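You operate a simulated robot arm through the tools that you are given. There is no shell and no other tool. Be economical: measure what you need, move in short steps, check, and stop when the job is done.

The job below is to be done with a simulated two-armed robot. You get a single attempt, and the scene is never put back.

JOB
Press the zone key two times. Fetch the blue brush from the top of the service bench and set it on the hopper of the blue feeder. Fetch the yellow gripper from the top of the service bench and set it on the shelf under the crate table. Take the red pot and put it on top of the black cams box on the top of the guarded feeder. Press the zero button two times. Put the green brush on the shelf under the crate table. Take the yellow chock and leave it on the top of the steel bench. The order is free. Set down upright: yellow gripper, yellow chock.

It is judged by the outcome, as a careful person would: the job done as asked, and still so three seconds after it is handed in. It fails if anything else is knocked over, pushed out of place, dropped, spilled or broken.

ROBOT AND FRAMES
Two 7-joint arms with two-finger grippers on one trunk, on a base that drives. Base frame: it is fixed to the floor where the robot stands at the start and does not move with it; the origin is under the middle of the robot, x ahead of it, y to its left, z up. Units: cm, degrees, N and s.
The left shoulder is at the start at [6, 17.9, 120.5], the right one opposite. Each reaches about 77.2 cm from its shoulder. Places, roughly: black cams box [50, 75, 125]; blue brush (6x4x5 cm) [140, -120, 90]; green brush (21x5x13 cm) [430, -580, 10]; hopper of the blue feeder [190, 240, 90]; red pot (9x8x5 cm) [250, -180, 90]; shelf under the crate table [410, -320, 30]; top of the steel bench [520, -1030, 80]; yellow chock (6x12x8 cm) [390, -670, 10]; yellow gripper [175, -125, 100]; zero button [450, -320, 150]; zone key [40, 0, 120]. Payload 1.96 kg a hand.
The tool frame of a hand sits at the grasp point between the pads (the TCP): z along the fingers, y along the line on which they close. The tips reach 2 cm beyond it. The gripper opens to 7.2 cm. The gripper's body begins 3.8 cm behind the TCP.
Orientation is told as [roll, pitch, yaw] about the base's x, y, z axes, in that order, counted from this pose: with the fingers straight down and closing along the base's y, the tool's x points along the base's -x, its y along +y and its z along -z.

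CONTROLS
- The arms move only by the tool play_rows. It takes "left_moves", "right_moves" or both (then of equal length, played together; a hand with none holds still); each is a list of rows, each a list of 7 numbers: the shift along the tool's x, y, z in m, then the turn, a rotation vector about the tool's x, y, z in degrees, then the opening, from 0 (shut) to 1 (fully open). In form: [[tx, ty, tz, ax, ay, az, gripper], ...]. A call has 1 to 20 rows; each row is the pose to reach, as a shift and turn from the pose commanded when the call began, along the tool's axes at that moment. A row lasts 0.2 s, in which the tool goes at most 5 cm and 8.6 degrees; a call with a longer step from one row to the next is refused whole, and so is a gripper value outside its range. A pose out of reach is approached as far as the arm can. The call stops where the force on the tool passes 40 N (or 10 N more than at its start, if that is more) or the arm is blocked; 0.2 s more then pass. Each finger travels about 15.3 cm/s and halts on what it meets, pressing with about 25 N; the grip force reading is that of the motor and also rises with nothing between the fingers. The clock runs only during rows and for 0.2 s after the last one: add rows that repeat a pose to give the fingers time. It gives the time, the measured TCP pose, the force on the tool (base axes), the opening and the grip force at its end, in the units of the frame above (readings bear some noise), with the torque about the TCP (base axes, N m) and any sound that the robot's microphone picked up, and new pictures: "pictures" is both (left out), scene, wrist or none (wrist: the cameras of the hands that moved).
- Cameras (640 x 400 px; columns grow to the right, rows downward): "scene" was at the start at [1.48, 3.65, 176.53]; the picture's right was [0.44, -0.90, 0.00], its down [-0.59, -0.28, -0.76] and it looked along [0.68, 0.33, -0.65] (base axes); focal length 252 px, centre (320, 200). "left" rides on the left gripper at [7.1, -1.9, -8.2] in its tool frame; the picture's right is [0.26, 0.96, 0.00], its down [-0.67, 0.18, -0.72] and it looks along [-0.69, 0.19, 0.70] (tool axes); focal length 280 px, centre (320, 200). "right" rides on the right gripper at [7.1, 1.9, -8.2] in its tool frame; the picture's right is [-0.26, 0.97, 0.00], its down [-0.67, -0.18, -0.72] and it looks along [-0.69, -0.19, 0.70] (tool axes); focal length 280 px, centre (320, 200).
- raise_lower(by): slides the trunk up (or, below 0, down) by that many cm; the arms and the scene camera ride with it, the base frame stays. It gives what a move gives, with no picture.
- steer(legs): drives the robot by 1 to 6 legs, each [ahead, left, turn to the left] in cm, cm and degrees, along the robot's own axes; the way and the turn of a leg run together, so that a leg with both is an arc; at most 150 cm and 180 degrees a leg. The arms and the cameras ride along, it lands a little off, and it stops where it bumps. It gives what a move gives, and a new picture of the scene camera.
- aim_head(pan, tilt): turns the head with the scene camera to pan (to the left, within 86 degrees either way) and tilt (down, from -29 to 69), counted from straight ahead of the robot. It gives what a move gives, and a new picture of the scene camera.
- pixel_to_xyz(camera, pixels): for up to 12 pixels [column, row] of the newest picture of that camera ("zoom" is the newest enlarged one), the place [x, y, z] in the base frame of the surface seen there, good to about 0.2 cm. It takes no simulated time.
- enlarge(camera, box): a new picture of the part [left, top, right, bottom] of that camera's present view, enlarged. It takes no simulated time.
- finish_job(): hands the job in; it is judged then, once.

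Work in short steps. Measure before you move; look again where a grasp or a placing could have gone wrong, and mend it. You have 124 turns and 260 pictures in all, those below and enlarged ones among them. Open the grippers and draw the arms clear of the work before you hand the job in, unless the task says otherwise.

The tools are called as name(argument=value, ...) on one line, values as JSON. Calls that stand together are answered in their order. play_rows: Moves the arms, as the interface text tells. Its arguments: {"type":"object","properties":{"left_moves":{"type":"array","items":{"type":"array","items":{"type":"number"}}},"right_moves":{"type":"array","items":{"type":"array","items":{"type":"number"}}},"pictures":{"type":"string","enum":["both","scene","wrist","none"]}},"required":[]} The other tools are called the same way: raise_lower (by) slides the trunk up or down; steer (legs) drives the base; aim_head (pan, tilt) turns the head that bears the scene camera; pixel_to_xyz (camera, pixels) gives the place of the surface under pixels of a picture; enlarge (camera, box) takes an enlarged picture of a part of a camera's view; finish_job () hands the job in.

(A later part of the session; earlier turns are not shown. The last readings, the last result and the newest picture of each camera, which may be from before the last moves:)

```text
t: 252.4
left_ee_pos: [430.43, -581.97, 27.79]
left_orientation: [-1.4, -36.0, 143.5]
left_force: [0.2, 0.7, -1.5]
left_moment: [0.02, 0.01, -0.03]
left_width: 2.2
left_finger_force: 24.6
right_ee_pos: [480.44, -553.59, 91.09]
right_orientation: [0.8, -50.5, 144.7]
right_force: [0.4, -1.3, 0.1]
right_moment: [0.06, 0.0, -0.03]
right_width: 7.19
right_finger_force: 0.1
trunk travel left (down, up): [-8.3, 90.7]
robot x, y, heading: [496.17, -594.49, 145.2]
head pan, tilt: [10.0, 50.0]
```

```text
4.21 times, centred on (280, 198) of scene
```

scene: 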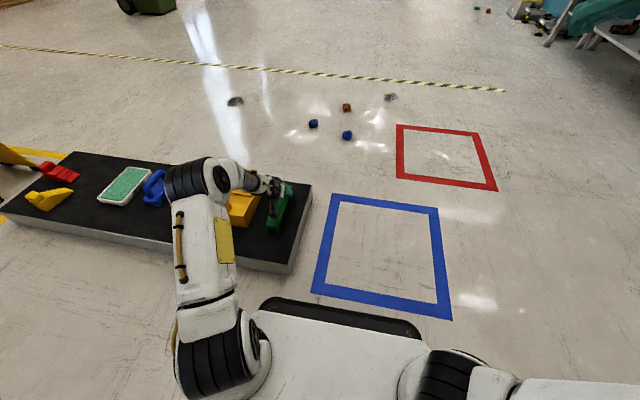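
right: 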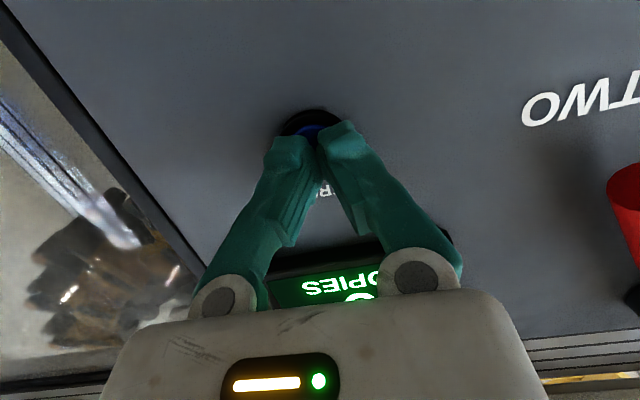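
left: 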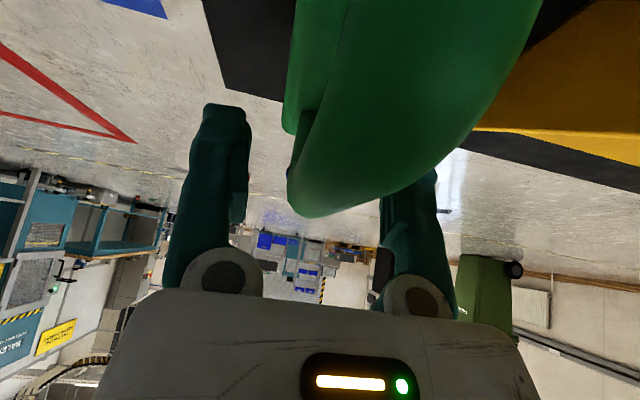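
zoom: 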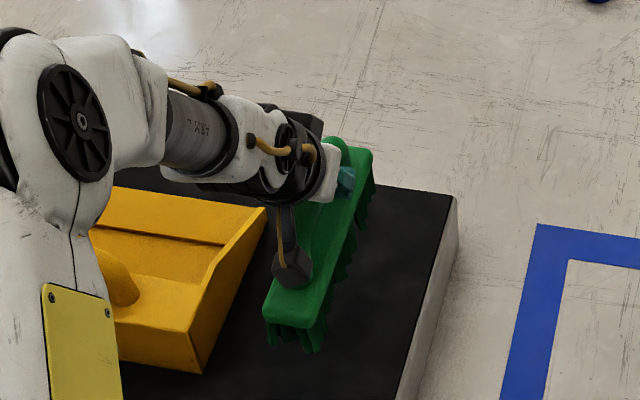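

The brush is held firmly and level. I raise the trunk, retract the arm a bit, then drive round to face the shelf.

raise_lower(by=20)

play_rows(left_moves=[[0.028, 0, -0.02, 0, 0, 0, 0.1], [0.056, 0, -0.041, 0, 0, 0, 0.1], [0.085, 0, -0.062, 0, 0, 0, 0.1], [0.113, 0, -0.082, 0, 0, 0, 0.1]], pictures="none")

steer(legs=[[0, -88, 0.3], [118, 0, 0], [118, 0, 0], [0, 0, -90]])

aim_head(pan=20, tilt=40)

```text
t: 254.6
left_ee_pos: [430.33, -582.0, 47.82]
left_orientation: [-1.2, -35.9, 143.4]
left_force: [-0.4, -0.1, -2.9]
left_moment: [0.03, 0.04, -0.02]
left_width: 2.18
left_finger_force: 25.1
right_ee_pos: [480.44, -553.59, 111.16]
right_orientation: [0.7, -50.4, 144.7]
right_force: [-0.1, 0.1, 1.4]
right_moment: [0.03, 0.0, 0.0]
right_width: 7.21
right_finger_force: 0.0
trunk travel left (down, up): [-28.3, 70.7]
robot x, y, heading: [496.23, -594.76, 145.3]
head pan, tilt: [10.0, 50.0]
```

```text
t: 255.6
left_ee_pos: [441.58, -590.46, 47.86]
left_orientation: [-1.3, -35.9, 143.4]
left_force: [-0.8, -0.3, -2.5]
left_moment: [0.05, 0.03, -0.01]
left_width: 2.17
left_finger_force: 25.2
right_ee_pos: [480.41, -553.62, 111.19]
right_orientation: [0.6, -50.6, 144.7]
right_force: [-0.8, -0.3, 0.5]
right_moment: [-0.01, -0.01, 0.0]
right_width: 7.21
right_finger_force: 0.0
trunk travel left (down, up): [-28.3, 70.7]
robot x, y, heading: [496.17, -594.36, 145.1]
head pan, tilt: [10.0, 50.0]
```

```text
t: 275.1
left_ee_pos: [353.8, -337.45, 47.82]
left_orientation: [-1.3, -36.0, 54.4]
left_force: [-0.6, 0.2, -2.1]
left_moment: [0.02, 0.0, 0.03]
left_width: 1.99
left_finger_force: 25.1
right_ee_pos: [391.33, -375.75, 111.22]
right_orientation: [0.7, -50.6, 55.7]
right_force: [-0.3, 0.0, 0.0]
right_moment: [0.02, 0.03, 0.0]
right_width: 7.18
right_finger_force: 0.1
trunk travel left (down, up): [-28.3, 70.7]
robot x, y, heading: [350.72, -392.14, 56.0]
head pan, tilt: [10.0, 50.0]
```

scene: 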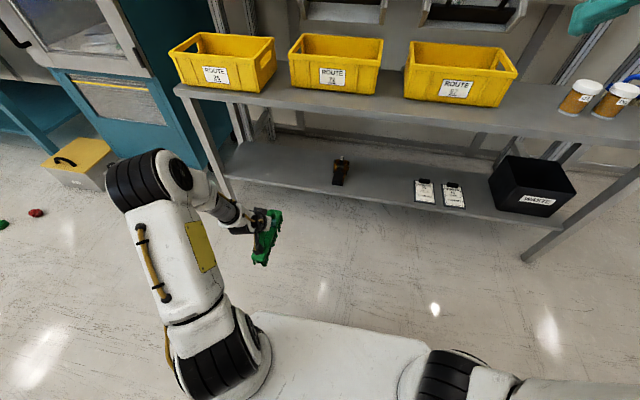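

```text
t: 275.9
left_ee_pos: [353.75, -337.27, 47.85]
left_orientation: [-1.4, -35.9, 54.4]
left_force: [-0.1, -0.2, -2.0]
left_moment: [0.04, -0.02, 0.0]
left_width: 2.01
left_finger_force: 25.2
right_ee_pos: [391.35, -375.72, 111.12]
right_orientation: [0.7, -50.4, 55.7]
right_force: [-1.1, -0.3, 0.7]
right_moment: [-0.01, -0.01, -0.03]
right_width: 7.2
right_finger_force: 0.0
trunk travel left (down, up): [-28.3, 70.7]
robot x, y, heading: [350.54, -392.13, 56.1]
head pan, tilt: [20.0, 40.0]
```

scene: 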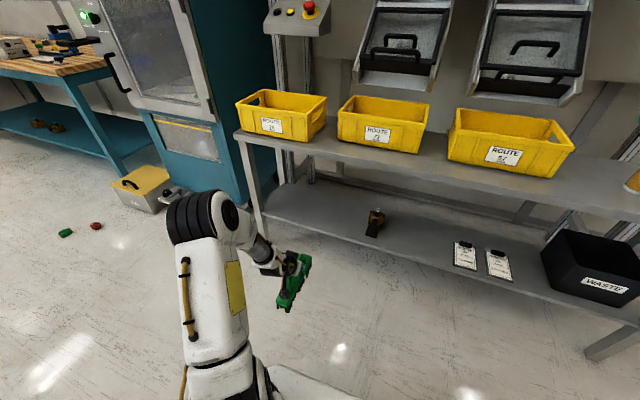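

The brush may have tilted a little in the grip. I enlarge and measure it.

enlarge(camera="scene", box=[250, 235, 340, 320])

pixel_to_xyz(camera="scene", pixels=[[307, 257], [284, 305], [300, 280], [290, 298], [303, 262], [286, 310], [306, 266], [320, 218], [300, 212], [285, 190], [330, 225]])

enlarge(camera="left", box=[0, 0, 640, 400])

```text
4.71 times, centred on (295, 278) of scene
```

zoom: 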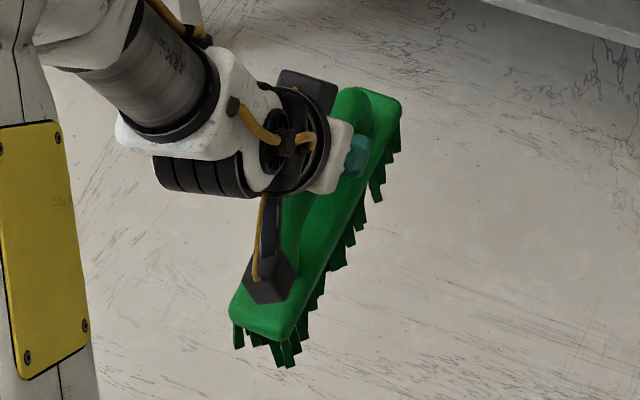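

```text
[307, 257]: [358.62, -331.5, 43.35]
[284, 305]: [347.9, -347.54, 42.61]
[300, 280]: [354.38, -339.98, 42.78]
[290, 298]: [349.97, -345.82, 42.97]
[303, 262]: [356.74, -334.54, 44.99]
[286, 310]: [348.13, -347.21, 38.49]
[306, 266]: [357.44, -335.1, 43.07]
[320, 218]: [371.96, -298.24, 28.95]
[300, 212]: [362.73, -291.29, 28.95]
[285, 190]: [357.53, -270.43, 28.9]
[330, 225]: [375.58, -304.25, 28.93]
```

```text
1.00 times, centred on (320, 200) of left (not enlarged: the box is as wide or as high as the picture)
```

zoom: 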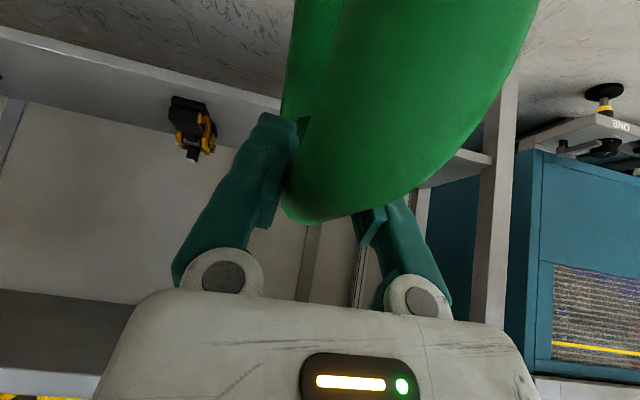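

It's level; its bottom is 10.9 cm below the TCP. I drive 38 cm in, reach 8.5 cm further, and lower the trunk 6.5 cm to hover just above the shelf.

steer(legs=[[38, 0, -0.4]])

play_rows(left_moves=[[-0.023, 0, 0.0167, 0, 0, 0, 0.1], [-0.046, 0, 0.0333, 0, 0, 0, 0.1], [-0.069, 0, 0.05, 0, 0, 0, 0.1]], pictures="scene")

raise_lower(by=-6.5)

enlarge(camera="scene", box=[150, 100, 390, 280])

```text
t: 278.3
left_ee_pos: [375.68, -306.22, 47.79]
left_orientation: [-1.4, -35.8, 53.8]
left_force: [0.7, 0.2, -2.4]
left_moment: [0.05, -0.01, 0.01]
left_width: 1.97
left_finger_force: 25.1
right_ee_pos: [412.81, -344.81, 111.16]
right_orientation: [0.7, -50.4, 55.1]
right_force: [0.3, -0.4, 0.4]
right_moment: [0.01, 0.0, 0.01]
right_width: 7.19
right_finger_force: 0.1
trunk travel left (down, up): [-28.3, 70.7]
robot x, y, heading: [371.97, -360.43, 55.6]
head pan, tilt: [20.0, 40.0]
```

scene: 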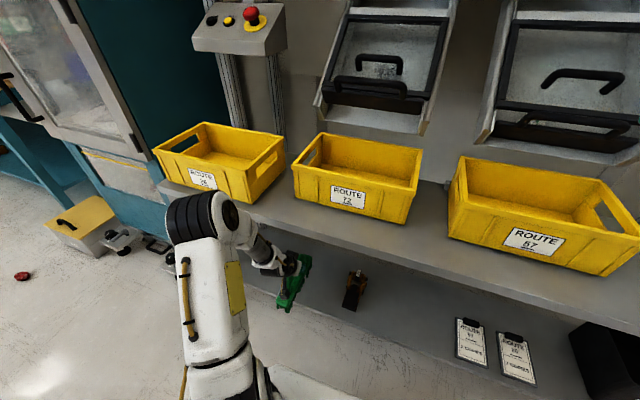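

```text
t: 279.1
left_ee_pos: [379.43, -301.28, 47.61]
left_orientation: [-1.9, -35.2, 54.5]
left_force: [-0.7, -0.3, -2.3]
left_moment: [0.02, 0.02, -0.01]
left_width: 1.96
left_finger_force: 24.8
right_ee_pos: [411.54, -346.36, 111.62]
right_orientation: [0.7, -51.5, 55.3]
right_force: [0.5, -0.9, 0.5]
right_moment: [-0.02, 0.01, -0.03]
right_width: 7.17
right_finger_force: 0.0
trunk travel left (down, up): [-28.3, 70.7]
robot x, y, heading: [371.29, -361.06, 55.7]
head pan, tilt: [20.0, 40.0]
```

scene: 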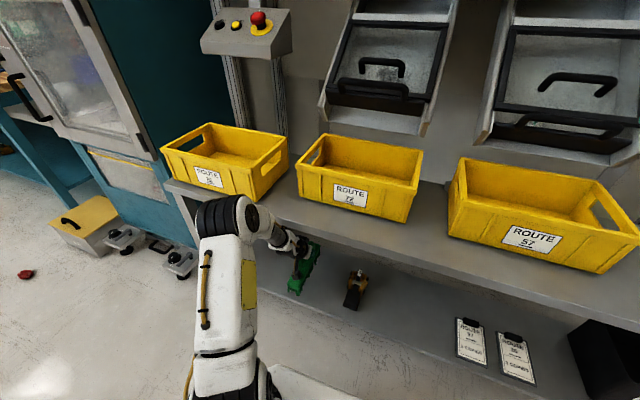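

```text
t: 280.1
left_ee_pos: [380.98, -299.17, 41.38]
left_orientation: [-1.4, -36.0, 53.7]
left_force: [-0.2, 0.5, -2.4]
left_moment: [-0.01, -0.04, 0.03]
left_width: 1.97
left_finger_force: 24.9
right_ee_pos: [412.73, -344.76, 104.71]
right_orientation: [0.7, -50.6, 54.9]
right_force: [-0.9, -0.4, 0.1]
right_moment: [0.02, 0.01, 0.01]
right_width: 7.23
right_finger_force: 0.1
trunk travel left (down, up): [-21.8, 77.2]
robot x, y, heading: [371.87, -360.82, 55.3]
head pan, tilt: [20.0, 40.0]
```

```text
2.22 times, centred on (270, 190) of scene
```

zoom: 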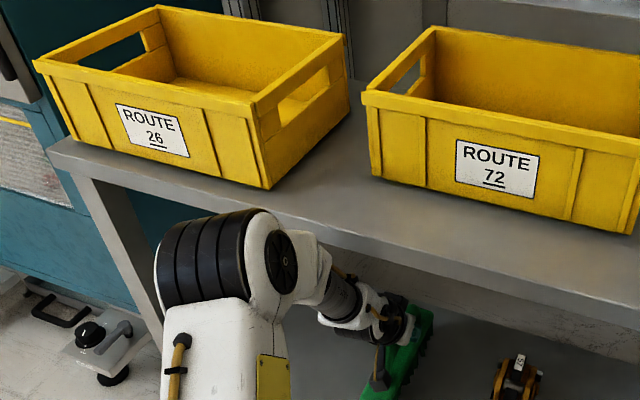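

TCP is over the shelf middle (s=-30.9). I lower 1.6 cm to contact, open, and withdraw straight back with the base (fingers slide off along the bar).

raise_lower(by=-1.6)

play_rows(left_moves=[[0, 0, 0, 0, 0, 0, 0.4], [0, 0, 0, 0, 0, 0, 0.75], [0, 0, 0, 0, 0, 0, 0.75]], pictures="none")

enlarge(camera="left", box=[0, 0, 640, 400])

enlarge(camera="scene", box=[150, 100, 390, 300])

```text
t: 280.7
left_ee_pos: [380.69, -299.38, 39.73]
left_orientation: [-1.3, -35.9, 53.7]
left_force: [-0.6, -0.3, -1.7]
left_moment: [-0.04, -0.06, -0.02]
left_width: 1.96
left_finger_force: 24.8
right_ee_pos: [412.83, -344.9, 102.93]
right_orientation: [0.7, -50.6, 55.2]
right_force: [0.1, -0.3, 0.1]
right_moment: [0.01, -0.02, 0.01]
right_width: 7.18
right_finger_force: 0.1
trunk travel left (down, up): [-20.2, 78.8]
robot x, y, heading: [371.96, -360.76, 55.3]
head pan, tilt: [20.0, 40.0]
```

```text
t: 281.5
left_ee_pos: [380.75, -299.36, 39.72]
left_orientation: [-1.3, -35.9, 53.7]
left_force: [-0.6, -0.2, 0.8]
left_moment: [0.01, -0.01, -0.02]
left_width: 5.41
left_finger_force: 0.1
right_ee_pos: [412.75, -344.93, 103.13]
right_orientation: [0.7, -50.6, 55.1]
right_force: [-0.3, -0.3, -0.9]
right_moment: [0.01, 0.0, -0.03]
right_width: 7.2
right_finger_force: 0.0
trunk travel left (down, up): [-20.2, 78.8]
robot x, y, heading: [372.11, -360.73, 55.6]
head pan, tilt: [20.0, 40.0]
```

```text
1.00 times, centred on (320, 200) of left (not enlarged: the box is as wide or as high as the picture)
```

zoom: 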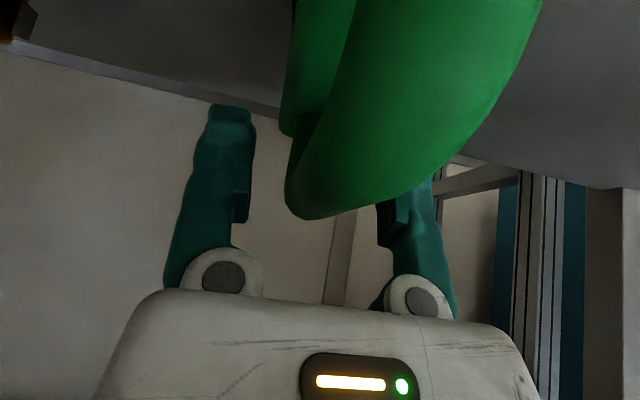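

```text
2.00 times, centred on (270, 200) of scene
```

zoom: 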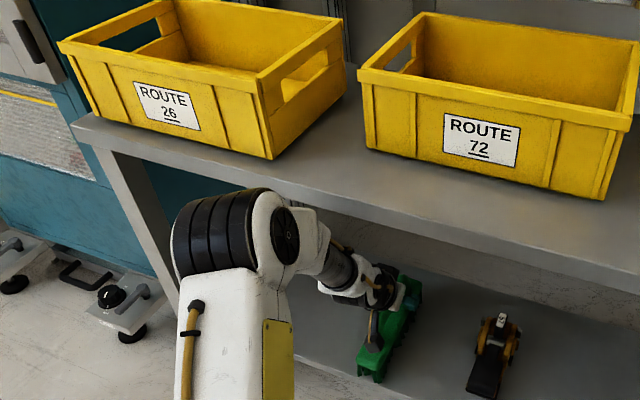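

The brush rests on the shelf and the fingers are clear. I back straight out, check it, then drive round to the tray beside the chock.

steer(legs=[[-40, 0, 0]])

enlarge(camera="scene", box=[220, 80, 460, 280])

steer(legs=[[0, 0, 90], [-120, 0, 0], [-120, 0, 0], [0, 110, 0], [0, 68, 0]])

aim_head(pan=20, tilt=55)

```text
t: 284.0
left_ee_pos: [357.94, -332.62, 39.77]
left_orientation: [-1.3, -35.8, 53.7]
left_force: [0.2, 0.1, 0.2]
left_moment: [-0.01, 0.0, 0.0]
left_width: 5.39
left_finger_force: 0.1
right_ee_pos: [389.99, -378.1, 103.11]
right_orientation: [0.7, -50.6, 55.0]
right_force: [0.1, 0.6, 0.5]
right_moment: [0.04, 0.0, 0.02]
right_width: 7.21
right_finger_force: 0.0
trunk travel left (down, up): [-20.2, 78.8]
robot x, y, heading: [349.0, -393.8, 55.2]
head pan, tilt: [20.0, 40.0]
```

scene: 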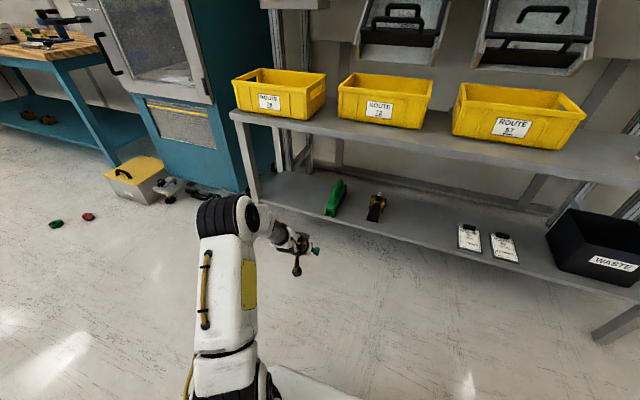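

```text
2.00 times, centred on (340, 180) of scene
```

zoom: 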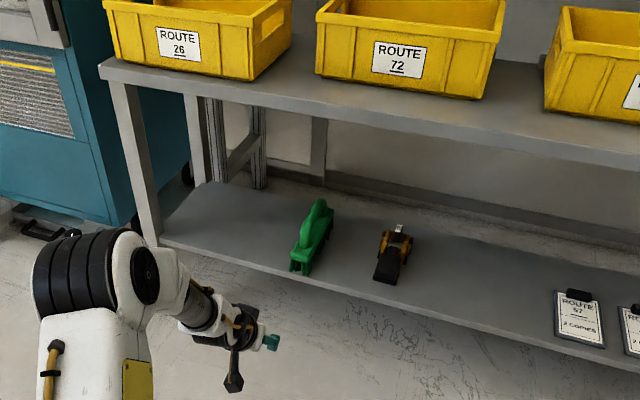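

```text
t: 308.2
left_ee_pos: [382.19, -665.95, 39.65]
left_orientation: [-1.3, -35.9, 142.8]
left_force: [-0.8, -0.2, -0.2]
left_moment: [-0.01, -0.01, 0.0]
left_width: 5.4
left_finger_force: 0.0
right_ee_pos: [428.26, -634.73, 103.26]
right_orientation: [0.7, -50.6, 144.0]
right_force: [-0.8, -0.2, -0.3]
right_moment: [0.0, -0.01, 0.01]
right_width: 7.2
right_finger_force: 0.1
trunk travel left (down, up): [-20.2, 78.8]
robot x, y, heading: [443.42, -676.18, 144.3]
head pan, tilt: [20.0, 40.0]
```

scene: 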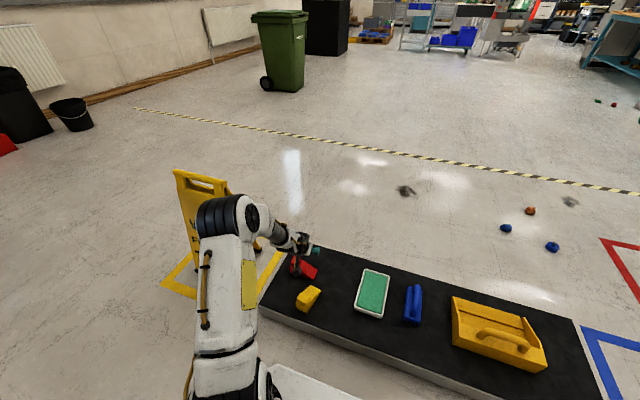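

```text
t: 309.0
left_ee_pos: [382.13, -665.97, 39.71]
left_orientation: [-1.2, -35.8, 142.7]
left_force: [-0.6, -0.3, -0.9]
left_moment: [0.0, 0.01, 0.05]
left_width: 5.41
left_finger_force: 0.0
right_ee_pos: [428.33, -634.82, 103.12]
right_orientation: [0.7, -50.6, 144.0]
right_force: [-0.6, -0.7, 0.5]
right_moment: [-0.02, 0.01, -0.02]
right_width: 7.21
right_finger_force: 0.1
trunk travel left (down, up): [-20.2, 78.8]
robot x, y, heading: [443.69, -675.87, 144.6]
head pan, tilt: [20.0, 55.0]
```

scene: 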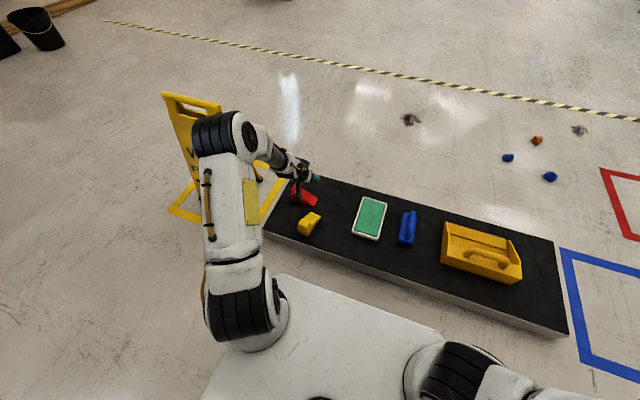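

Brush and gripper are on the shelf. I now measure the yellow chock at (309,222).

enlarge(camera="scene", box=[280, 175, 350, 245])

pixel_to_xyz(camera="scene", pixels=[[299, 230], [313, 215], [320, 216], [305, 222], [303, 232], [312, 226], [309, 213], [305, 196], [315, 200], [216, 240], [190, 110], [322, 222]])

enlarge(camera="left", box=[0, 0, 640, 400])

```text
5.71 times, centred on (315, 210) of scene
```

zoom: 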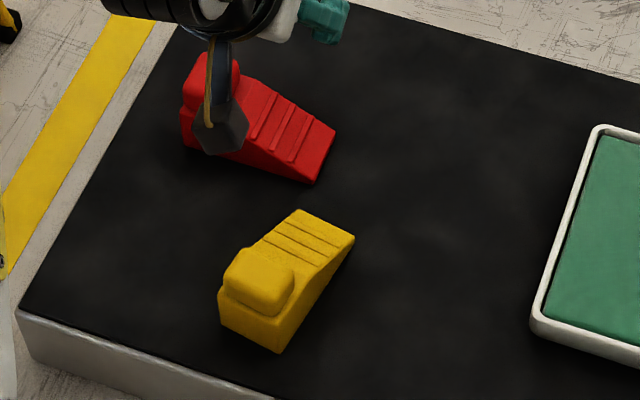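

```text
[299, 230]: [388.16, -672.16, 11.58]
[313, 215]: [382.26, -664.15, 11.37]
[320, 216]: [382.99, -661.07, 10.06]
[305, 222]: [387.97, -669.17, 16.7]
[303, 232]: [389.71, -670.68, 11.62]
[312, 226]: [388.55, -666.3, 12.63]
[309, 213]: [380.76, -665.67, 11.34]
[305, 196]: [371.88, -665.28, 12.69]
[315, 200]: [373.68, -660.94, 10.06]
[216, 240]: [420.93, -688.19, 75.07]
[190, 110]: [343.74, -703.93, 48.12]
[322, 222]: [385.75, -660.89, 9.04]
```

```text
1.00 times, centred on (320, 200) of left (not enlarged: the box is as wide or as high as the picture)
```

zoom: 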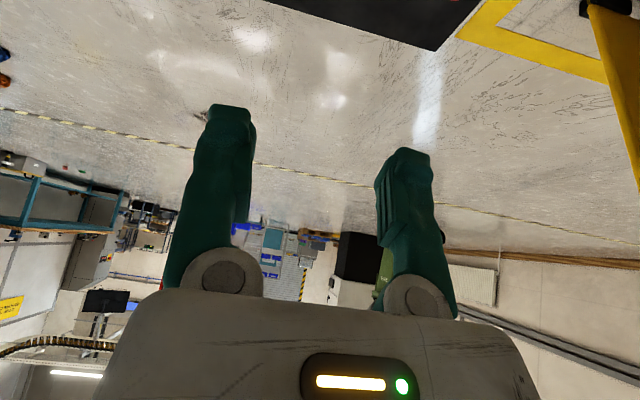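

The chock lies with its long axis about 136.5°, tall end toward me, knob top at [388,-669.2,16.7]. I move the hand back over it, align the yaw, open fully, lower the trunk 15 cm and look.

play_rows(left_moves=[[0.019, -0.003, -0.0137, 1.2, 0, 1.6, 0.9], [0.038, -0.006, -0.0273, 2.4, 0, 3.2, 1], [0.0566, -0.009, -0.041, 3.5, 0, 4.9, 1], [0.0566, -0.009, -0.041, 3.5, 0, 4.9, 1]], pictures="none")

raise_lower(by=-13)

aim_head(pan=28, tilt=52)

enlarge(camera="scene", box=[260, 180, 380, 280])

enlarge(camera="left", box=[0, 0, 640, 400])

```text
t: 310.0
left_ee_pos: [388.29, -669.56, 39.77]
left_orientation: [-1.4, -36.1, 136.6]
left_force: [0.0, 0.2, 0.5]
left_moment: [0.02, 0.04, 0.03]
left_width: 7.17
left_finger_force: 0.0
right_ee_pos: [428.32, -634.85, 103.0]
right_orientation: [0.6, -50.7, 144.0]
right_force: [0.5, 0.1, -0.1]
right_moment: [-0.02, 0.04, -0.01]
right_width: 7.19
right_finger_force: 0.0
trunk travel left (down, up): [-20.2, 78.8]
robot x, y, heading: [444.0, -675.78, 144.3]
head pan, tilt: [20.0, 55.0]
```

```text
t: 311.6
left_ee_pos: [388.21, -669.47, 26.68]
left_orientation: [-1.3, -35.9, 136.6]
left_force: [1.0, 0.3, -0.2]
left_moment: [0.0, -0.03, 0.0]
left_width: 7.19
left_finger_force: 0.1
right_ee_pos: [428.32, -634.86, 90.13]
right_orientation: [0.7, -50.6, 144.1]
right_force: [-0.7, -0.1, -0.9]
right_moment: [0.02, 0.02, 0.03]
right_width: 7.19
right_finger_force: 0.0
trunk travel left (down, up): [-7.2, 91.8]
robot x, y, heading: [443.31, -675.61, 144.4]
head pan, tilt: [20.0, 55.0]
```

```text
t: 312.3
left_ee_pos: [388.21, -669.57, 26.81]
left_orientation: [-1.3, -36.1, 136.6]
left_force: [0.7, -0.1, 0.2]
left_moment: [-0.04, 0.02, 0.04]
left_width: 7.19
left_finger_force: 0.0
right_ee_pos: [428.21, -634.82, 90.1]
right_orientation: [0.7, -50.6, 144.0]
right_force: [0.1, 0.0, -0.8]
right_moment: [-0.02, 0.01, -0.03]
right_width: 7.2
right_finger_force: 0.1
trunk travel left (down, up): [-7.2, 91.8]
robot x, y, heading: [443.55, -676.0, 144.3]
head pan, tilt: [28.0, 52.0]
```

scene: 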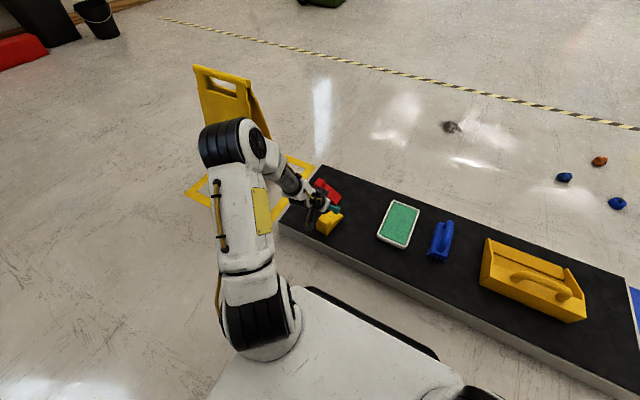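

```text
4.00 times, centred on (320, 230) of scene
```

zoom: 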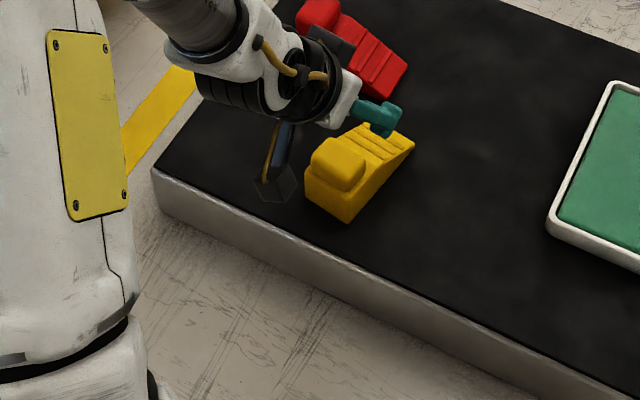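

```text
1.00 times, centred on (320, 200) of left (not enlarged: the box is as wide or as high as the picture)
```

zoom: 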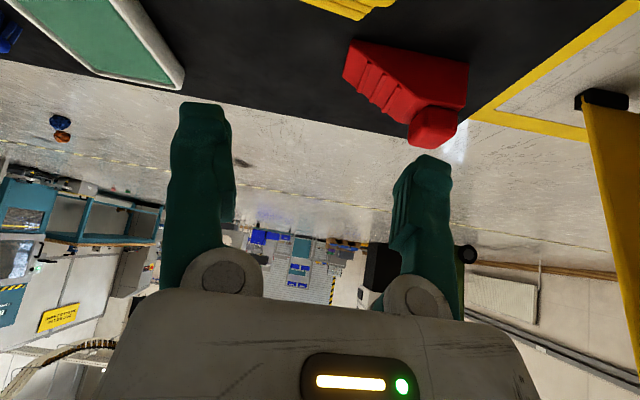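

I measure the chock's edges in the scene picture to centre the grasp.

pixel_to_xyz(camera="scene", pixels=[[316.8, 224.5], [327.3, 229], [336, 222.5], [343, 217], [331, 212.5], [324.5, 219.3], [319, 221], [330.5, 222.5], [326.5, 233], [317.3, 228.5], [331, 228], [328, 216]])

```text
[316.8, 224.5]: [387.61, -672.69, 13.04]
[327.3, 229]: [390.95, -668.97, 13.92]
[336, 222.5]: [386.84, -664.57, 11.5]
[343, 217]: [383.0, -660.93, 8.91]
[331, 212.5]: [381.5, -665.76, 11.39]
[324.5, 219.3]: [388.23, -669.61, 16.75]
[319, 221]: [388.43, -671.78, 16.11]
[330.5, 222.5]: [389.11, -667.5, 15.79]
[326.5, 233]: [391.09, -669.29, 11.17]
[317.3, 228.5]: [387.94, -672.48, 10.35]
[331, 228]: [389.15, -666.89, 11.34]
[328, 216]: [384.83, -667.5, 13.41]
```

The TCP is centred on the chock (offset <0.2 cm). I lower the trunk 7, then the arm 6 cm, and close.

raise_lower(by=-7)

play_rows(left_moves=[[0.012, 0, 0.016, 0.6, 0, 0.8, 1], [0.024, 0, 0.032, 1.2, 0, 1.6, 1], [0.035, 0, 0.0478, 1.2, 0, 1.6, 1], [0.035, 0, 0.0478, 1.2, 0, 1.6, 0.8], [0.035, 0, 0.0478, 1.2, 0, 1.6, 0.5], [0.035, 0, 0.0478, 1.2, 0, 1.6, 0.5]])

enlarge(camera="scene", box=[270, 180, 390, 280])

```text
t: 313.4
left_ee_pos: [388.27, -669.52, 19.74]
left_orientation: [-1.3, -36.0, 136.6]
left_force: [0.3, -0.3, 0.3]
left_moment: [0.02, 0.01, 0.01]
left_width: 7.21
left_finger_force: 0.1
right_ee_pos: [428.27, -634.79, 83.17]
right_orientation: [0.7, -50.5, 143.9]
right_force: [0.0, -0.4, -0.2]
right_moment: [0.04, 0.0, 0.01]
right_width: 7.17
right_finger_force: 0.0
trunk travel left (down, up): [-0.2, 98.8]
robot x, y, heading: [443.67, -676.1, 144.1]
head pan, tilt: [28.0, 52.0]
```

```text
t: 314.8
left_ee_pos: [388.36, -669.58, 13.88]
left_orientation: [-1.2, -36.2, 134.7]
left_force: [-8.8, -9.6, 11.5]
left_moment: [-0.22, 0.18, 0.04]
left_width: 5.85
left_finger_force: 24.6
right_ee_pos: [428.48, -634.83, 83.18]
right_orientation: [0.7, -50.6, 143.9]
right_force: [0.2, 0.1, 0.0]
right_moment: [0.02, 0.0, 0.0]
right_width: 7.2
right_finger_force: 0.0
trunk travel left (down, up): [-0.2, 98.8]
robot x, y, heading: [443.57, -676.36, 144.1]
head pan, tilt: [28.0, 52.0]
```

scene: 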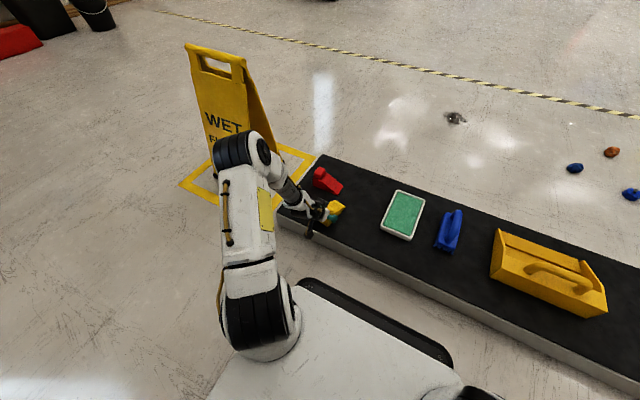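
left: 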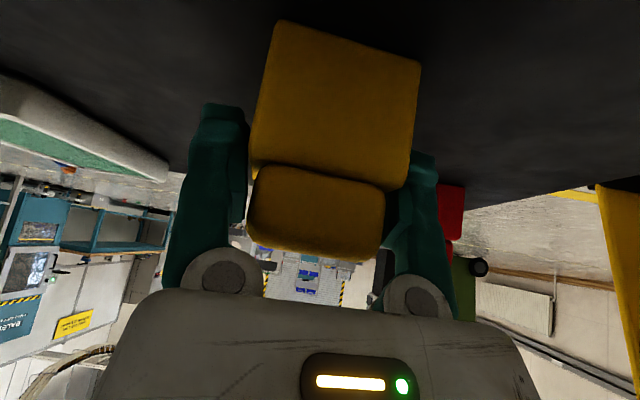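

```text
4.00 times, centred on (330, 230) of scene
```

zoom: 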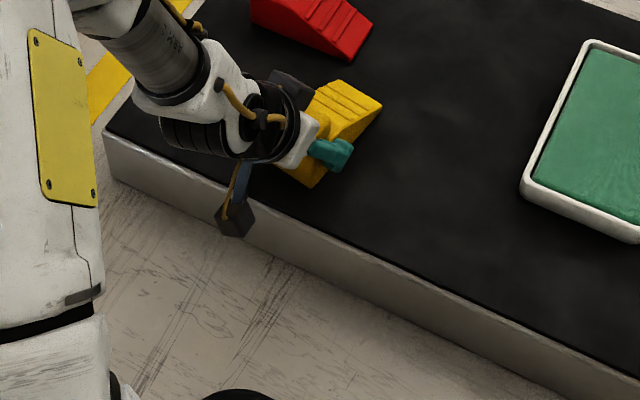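

Gripped (5.85 cm). I raise the trunk 78 cm, back off, turn toward the steel bench and look.

raise_lower(by=40)

raise_lower(by=38)

steer(legs=[[-30, 0, 0], [0, 0, 134.7]])

aim_head(pan=0, tilt=20)

enlarge(camera="left", box=[0, 0, 640, 400])

```text
t: 318.6
left_ee_pos: [388.4, -669.56, 53.86]
left_orientation: [-1.3, -36.0, 134.7]
left_force: [-0.3, 0.0, -3.2]
left_moment: [-0.07, -0.04, 0.0]
left_width: 5.83
left_finger_force: 25.5
right_ee_pos: [428.22, -634.67, 123.04]
right_orientation: [0.7, -50.5, 144.0]
right_force: [0.4, 0.1, 0.2]
right_moment: [-0.01, 0.01, 0.0]
right_width: 7.2
right_finger_force: 0.0
trunk travel left (down, up): [-40.2, 58.8]
robot x, y, heading: [443.38, -676.17, 144.3]
head pan, tilt: [28.0, 52.0]
```

```text
t: 322.2
left_ee_pos: [388.39, -669.47, 91.84]
left_orientation: [-1.3, -36.0, 134.7]
left_force: [-0.7, 0.7, -3.2]
left_moment: [-0.07, -0.02, -0.01]
left_width: 5.81
left_finger_force: 25.3
right_ee_pos: [428.13, -634.81, 161.18]
right_orientation: [0.7, -50.5, 144.1]
right_force: [-0.2, -1.2, 0.0]
right_moment: [-0.02, 0.04, 0.01]
right_width: 7.19
right_finger_force: 0.1
trunk travel left (down, up): [-78.2, 20.8]
robot x, y, heading: [443.39, -676.2, 144.0]
head pan, tilt: [28.0, 52.0]
```

```text
t: 329.9
left_ee_pos: [502.44, -736.95, 91.84]
left_orientation: [-1.3, -35.9, -90.3]
left_force: [0.5, -0.4, -3.4]
left_moment: [0.02, -0.02, 0.01]
left_width: 5.78
left_finger_force: 25.6
right_ee_pos: [449.54, -733.31, 161.08]
right_orientation: [0.7, -50.5, -80.9]
right_force: [1.0, 0.9, 0.2]
right_moment: [0.0, -0.06, 0.0]
right_width: 7.2
right_finger_force: 0.0
trunk travel left (down, up): [-78.2, 20.8]
robot x, y, heading: [467.77, -693.46, -80.7]
head pan, tilt: [28.0, 52.0]
```

scene: 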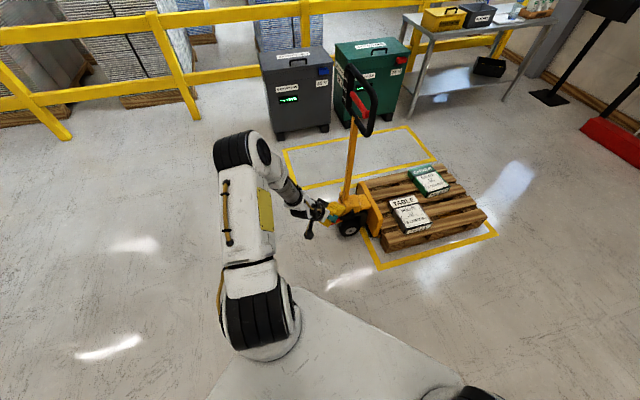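

```text
t: 330.9
left_ee_pos: [502.41, -736.96, 91.83]
left_orientation: [-1.3, -36.0, -90.1]
left_force: [-0.2, 0.7, -3.4]
left_moment: [0.05, 0.0, -0.03]
left_width: 5.77
left_finger_force: 25.1
right_ee_pos: [449.59, -733.3, 161.07]
right_orientation: [0.6, -50.4, -80.9]
right_force: [0.0, 0.2, 0.5]
right_moment: [0.01, 0.01, 0.0]
right_width: 7.17
right_finger_force: 0.0
trunk travel left (down, up): [-78.2, 20.8]
robot x, y, heading: [468.28, -693.56, -80.6]
head pan, tilt: [0.0, 20.0]
```

scene: 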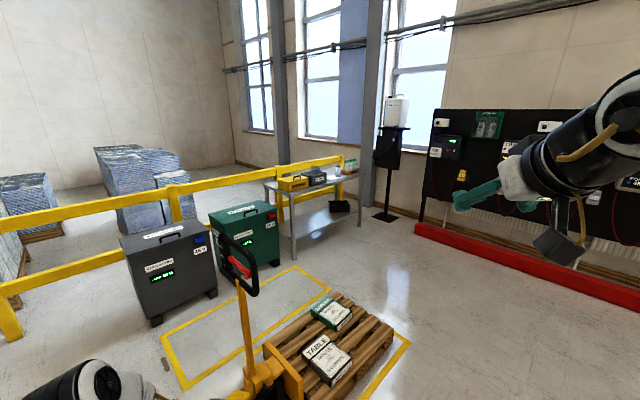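

```text
1.00 times, centred on (320, 200) of left (not enlarged: the box is as wide or as high as the picture)
```

zoom: 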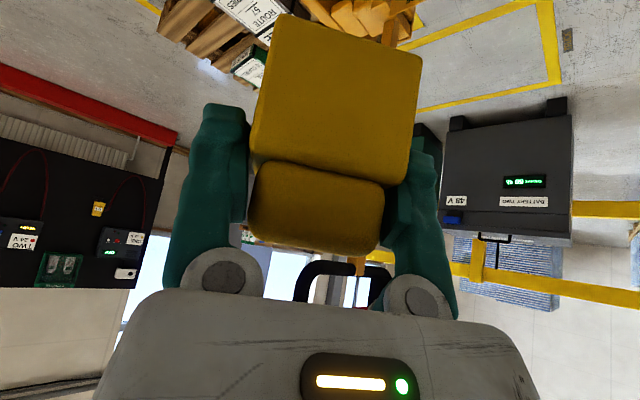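

The chock is held level. I measure the bench, the pallet and free floor.

pixel_to_xyz(camera="scene", pixels=[[292, 193], [358, 175], [266, 183], [330, 182], [345, 176], [310, 188], [400, 330], [355, 225], [293, 265], [360, 300], [400, 260], [385, 215]])

enlarge(camera="scene", box=[250, 140, 380, 230])

```text
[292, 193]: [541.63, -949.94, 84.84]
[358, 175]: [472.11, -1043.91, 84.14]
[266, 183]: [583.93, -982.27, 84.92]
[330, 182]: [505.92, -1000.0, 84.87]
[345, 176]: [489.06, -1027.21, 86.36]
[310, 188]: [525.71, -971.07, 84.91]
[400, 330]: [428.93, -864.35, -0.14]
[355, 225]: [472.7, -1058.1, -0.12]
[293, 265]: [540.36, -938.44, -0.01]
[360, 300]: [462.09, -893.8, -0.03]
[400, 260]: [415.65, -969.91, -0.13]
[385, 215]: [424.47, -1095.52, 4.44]
```

```text
4.44 times, centred on (315, 185) of scene
```

zoom: 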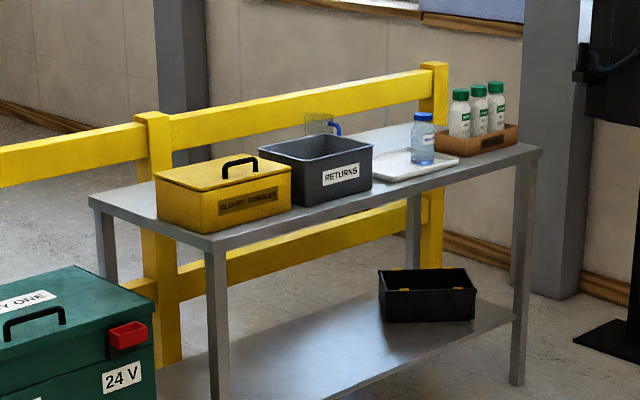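

Bench top is z 84.9 with its front edge at d≈981 (facing me along n). I turn to heading -34.5°, run down the free lane right of the pallet, and come up to the bench.

steer(legs=[[0, 0, 46.1], [-18, -115, 0], [0, -115, 0], [140, 0, 0]])

aim_head(pan=5, tilt=45)

```text
t: 350.9
left_ee_pos: [493.3, -958.12, 91.88]
left_orientation: [-1.3, -36.1, -44.7]
left_force: [-0.1, -0.2, -3.8]
left_moment: [0.05, 0.06, 0.0]
left_width: 5.66
left_finger_force: 25.3
right_ee_pos: [453.82, -993.22, 161.1]
right_orientation: [0.7, -50.5, -35.3]
right_force: [-0.9, 0.1, -0.3]
right_moment: [0.0, 0.04, -0.03]
right_width: 7.2
right_finger_force: 0.0
trunk travel left (down, up): [-78.2, 20.8]
robot x, y, heading: [437.66, -951.98, -35.1]
head pan, tilt: [0.0, 20.0]
```

scene: 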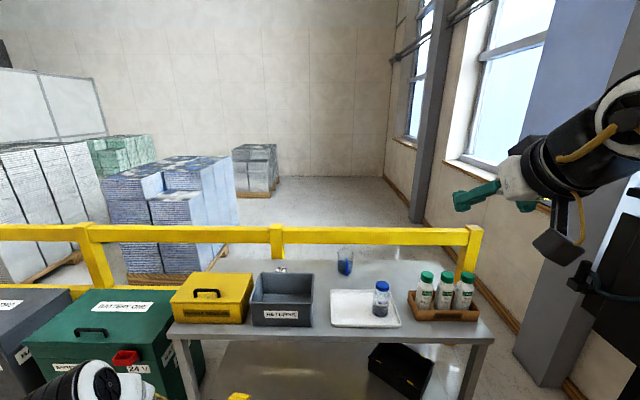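

```text
t: 351.8
left_ee_pos: [493.26, -957.97, 91.9]
left_orientation: [-1.2, -36.0, -44.6]
left_force: [-0.1, 0.1, -3.6]
left_moment: [0.07, 0.03, -0.01]
left_width: 5.65
left_finger_force: 25.1
right_ee_pos: [453.73, -993.21, 161.24]
right_orientation: [0.7, -50.5, -35.3]
right_force: [-0.9, -0.7, -0.5]
right_moment: [-0.01, 0.02, 0.0]
right_width: 7.2
right_finger_force: 0.1
trunk travel left (down, up): [-78.2, 20.8]
robot x, y, heading: [438.41, -952.3, -34.9]
head pan, tilt: [5.0, 45.0]
```

scene: 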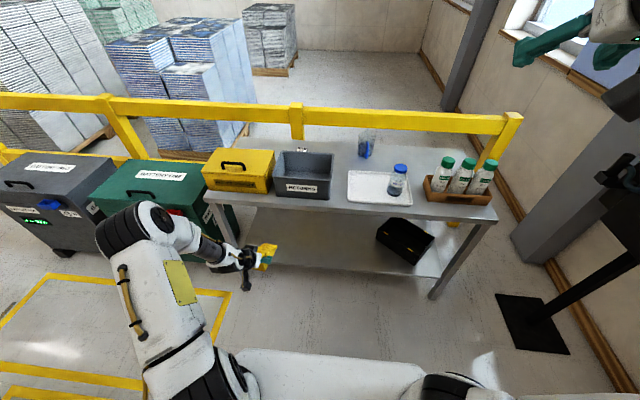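

I enlarge the bench top and measure the free spaces.

enlarge(camera="scene", box=[200, 125, 500, 225])

pixel_to_xyz(camera="scene", pixels=[[340, 200], [340, 210], [348, 172], [348, 204], [330, 203], [340, 160], [340, 185], [333, 170], [420, 165], [420, 185], [400, 160], [372, 214]])

```text
2.13 times, centred on (350, 175) of scene
```

zoom: 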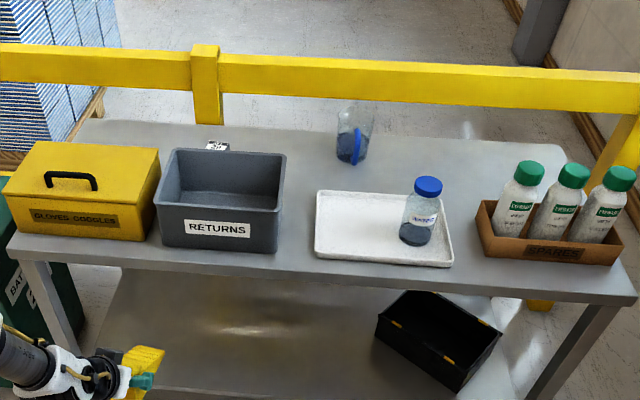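

```text
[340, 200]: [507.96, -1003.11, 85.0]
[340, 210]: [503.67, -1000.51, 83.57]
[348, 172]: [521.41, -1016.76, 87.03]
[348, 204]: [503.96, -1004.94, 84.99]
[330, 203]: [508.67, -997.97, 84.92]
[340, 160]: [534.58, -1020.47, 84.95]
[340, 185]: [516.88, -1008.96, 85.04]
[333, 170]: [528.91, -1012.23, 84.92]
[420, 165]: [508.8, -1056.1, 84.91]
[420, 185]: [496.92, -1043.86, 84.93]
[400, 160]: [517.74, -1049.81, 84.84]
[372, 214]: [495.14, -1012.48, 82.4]
```

Best spot: the gap between the RETURNS box and the white tray at the front edge. I measure its sides precisely.

enlarge(camera="scene", box=[310, 150, 380, 220])

pixel_to_xyz(camera="scene", pixels=[[329.3, 198], [330.8, 198], [332, 186], [333.5, 186], [333, 160], [347, 173], [347, 189], [346, 200.5], [348.5, 200.5], [340, 206], [340, 208], [349.5, 189]])

```text
5.71 times, centred on (345, 185) of scene
```

zoom: 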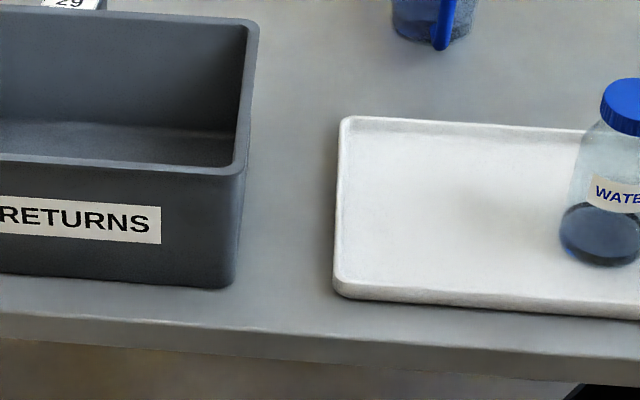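

```text
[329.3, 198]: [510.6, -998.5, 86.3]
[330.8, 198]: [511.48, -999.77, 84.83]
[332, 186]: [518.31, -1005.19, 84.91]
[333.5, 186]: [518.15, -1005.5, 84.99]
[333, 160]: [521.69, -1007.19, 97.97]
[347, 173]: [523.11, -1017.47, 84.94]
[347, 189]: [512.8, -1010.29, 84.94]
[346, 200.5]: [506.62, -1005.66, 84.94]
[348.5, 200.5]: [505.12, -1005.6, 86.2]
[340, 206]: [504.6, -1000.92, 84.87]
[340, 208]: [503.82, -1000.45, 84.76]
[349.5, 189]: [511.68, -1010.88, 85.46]
```

Gap is ~7.5 cm wide (centre near [508.2,-1002.2] at the boxes' front), axis about -38.5°, fits the 5.9 cm chock with the fingers staying in front. I raise 2 cm, strafe right 28, forward 22, and align the yaw.

raise_lower(by=2)

steer(legs=[[0, -28, 0], [22, 0, 0]])

play_rows(left_moves=[[0, 0, 0, -1.8, 0, -2.5, 0.5], [0, 0, 0, -3.6, 0, -4.9, 0.5], [0, 0, 0, -3.6, 0, -4.9, 0.5]])

enlarge(camera="scene", box=[220, 150, 400, 280])

```text
t: 352.4
left_ee_pos: [493.32, -957.99, 93.83]
left_orientation: [-1.3, -36.0, -44.8]
left_force: [0.2, -0.5, -4.2]
left_moment: [0.02, 0.07, 0.0]
left_width: 5.67
left_finger_force: 24.5
right_ee_pos: [453.69, -993.24, 163.06]
right_orientation: [0.7, -50.5, -35.3]
right_force: [0.3, 0.1, 0.1]
right_moment: [0.01, 0.01, 0.0]
right_width: 7.2
right_finger_force: 0.1
trunk travel left (down, up): [-80.2, 18.8]
robot x, y, heading: [437.52, -952.07, -34.9]
head pan, tilt: [5.0, 45.0]
```

```text
t: 355.7
left_ee_pos: [495.39, -993.12, 93.85]
left_orientation: [-1.2, -36.0, -44.7]
left_force: [0.0, -0.2, -3.9]
left_moment: [0.07, 0.03, 0.01]
left_width: 5.65
left_finger_force: 24.9
right_ee_pos: [455.7, -1028.47, 163.06]
right_orientation: [0.7, -50.6, -35.5]
right_force: [0.2, 0.0, -0.9]
right_moment: [-0.01, 0.0, 0.01]
right_width: 7.2
right_finger_force: 0.1
trunk travel left (down, up): [-80.2, 18.8]
robot x, y, heading: [439.85, -987.1, -35.0]
head pan, tilt: [5.0, 45.0]
```

scene: 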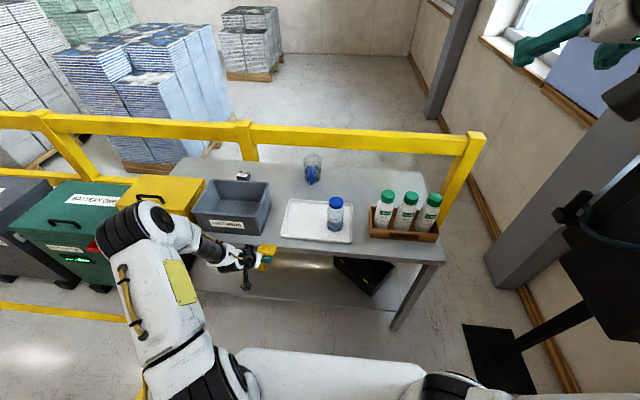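

```text
t: 356.5
left_ee_pos: [495.49, -993.29, 93.87]
left_orientation: [-1.2, -36.0, -38.6]
left_force: [-0.7, 0.3, -3.6]
left_moment: [0.03, 0.05, 0.01]
left_width: 5.63
left_finger_force: 25.0
right_ee_pos: [455.96, -1028.32, 163.2]
right_orientation: [0.6, -50.4, -35.3]
right_force: [0.9, 0.2, -0.1]
right_moment: [0.02, -0.06, -0.01]
right_width: 7.19
right_finger_force: 0.2
trunk travel left (down, up): [-80.2, 18.8]
robot x, y, heading: [439.83, -987.65, -35.0]
head pan, tilt: [5.0, 45.0]
```

scene: 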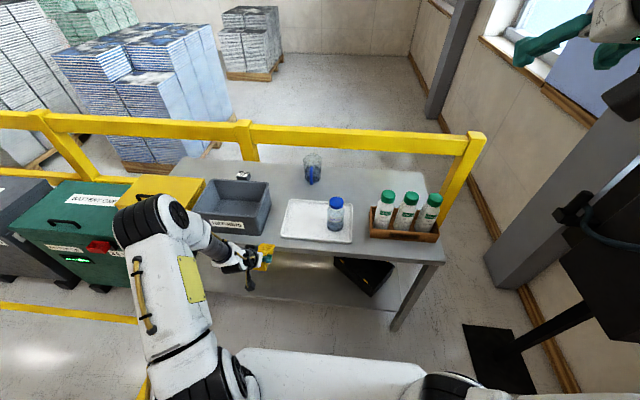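
left: 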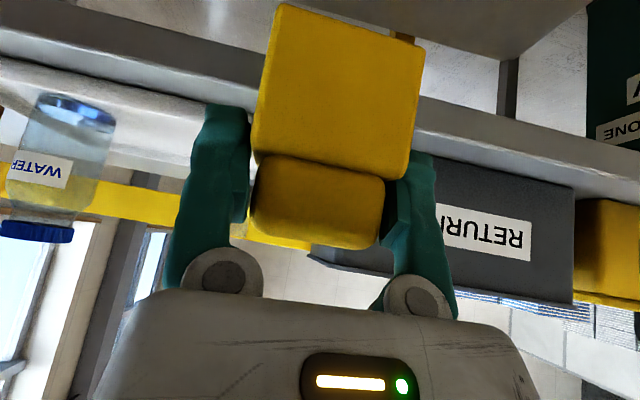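

```text
3.08 times, centred on (310, 215) of scene
```

zoom: 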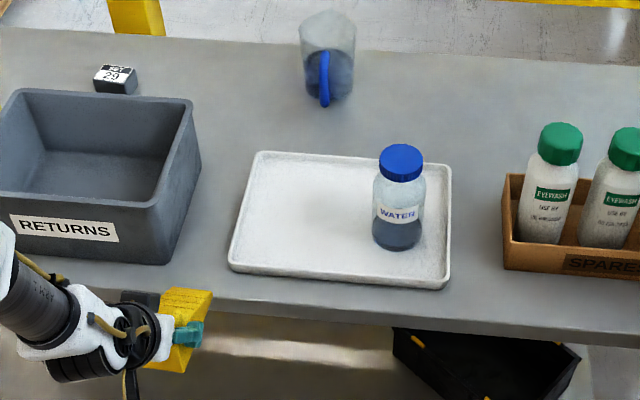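

I re-measure gap corners and the chock's front edge from this view before going in.

pixel_to_xyz(camera="scene", pixels=[[259.5, 233.5], [262, 234], [266, 222], [281.5, 236], [279, 237.5], [284, 222], [289.5, 201], [271.5, 206], [274.5, 246], [260.5, 245], [268, 246], [268, 255]])

```text
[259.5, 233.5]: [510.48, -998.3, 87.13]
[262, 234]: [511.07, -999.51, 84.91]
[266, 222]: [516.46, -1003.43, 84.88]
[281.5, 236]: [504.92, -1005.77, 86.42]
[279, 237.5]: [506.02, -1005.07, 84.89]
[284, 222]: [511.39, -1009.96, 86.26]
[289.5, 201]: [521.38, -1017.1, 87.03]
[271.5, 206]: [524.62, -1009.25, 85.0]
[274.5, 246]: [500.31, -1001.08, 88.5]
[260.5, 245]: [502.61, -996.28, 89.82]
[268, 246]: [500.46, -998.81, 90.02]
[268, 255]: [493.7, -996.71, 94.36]
```

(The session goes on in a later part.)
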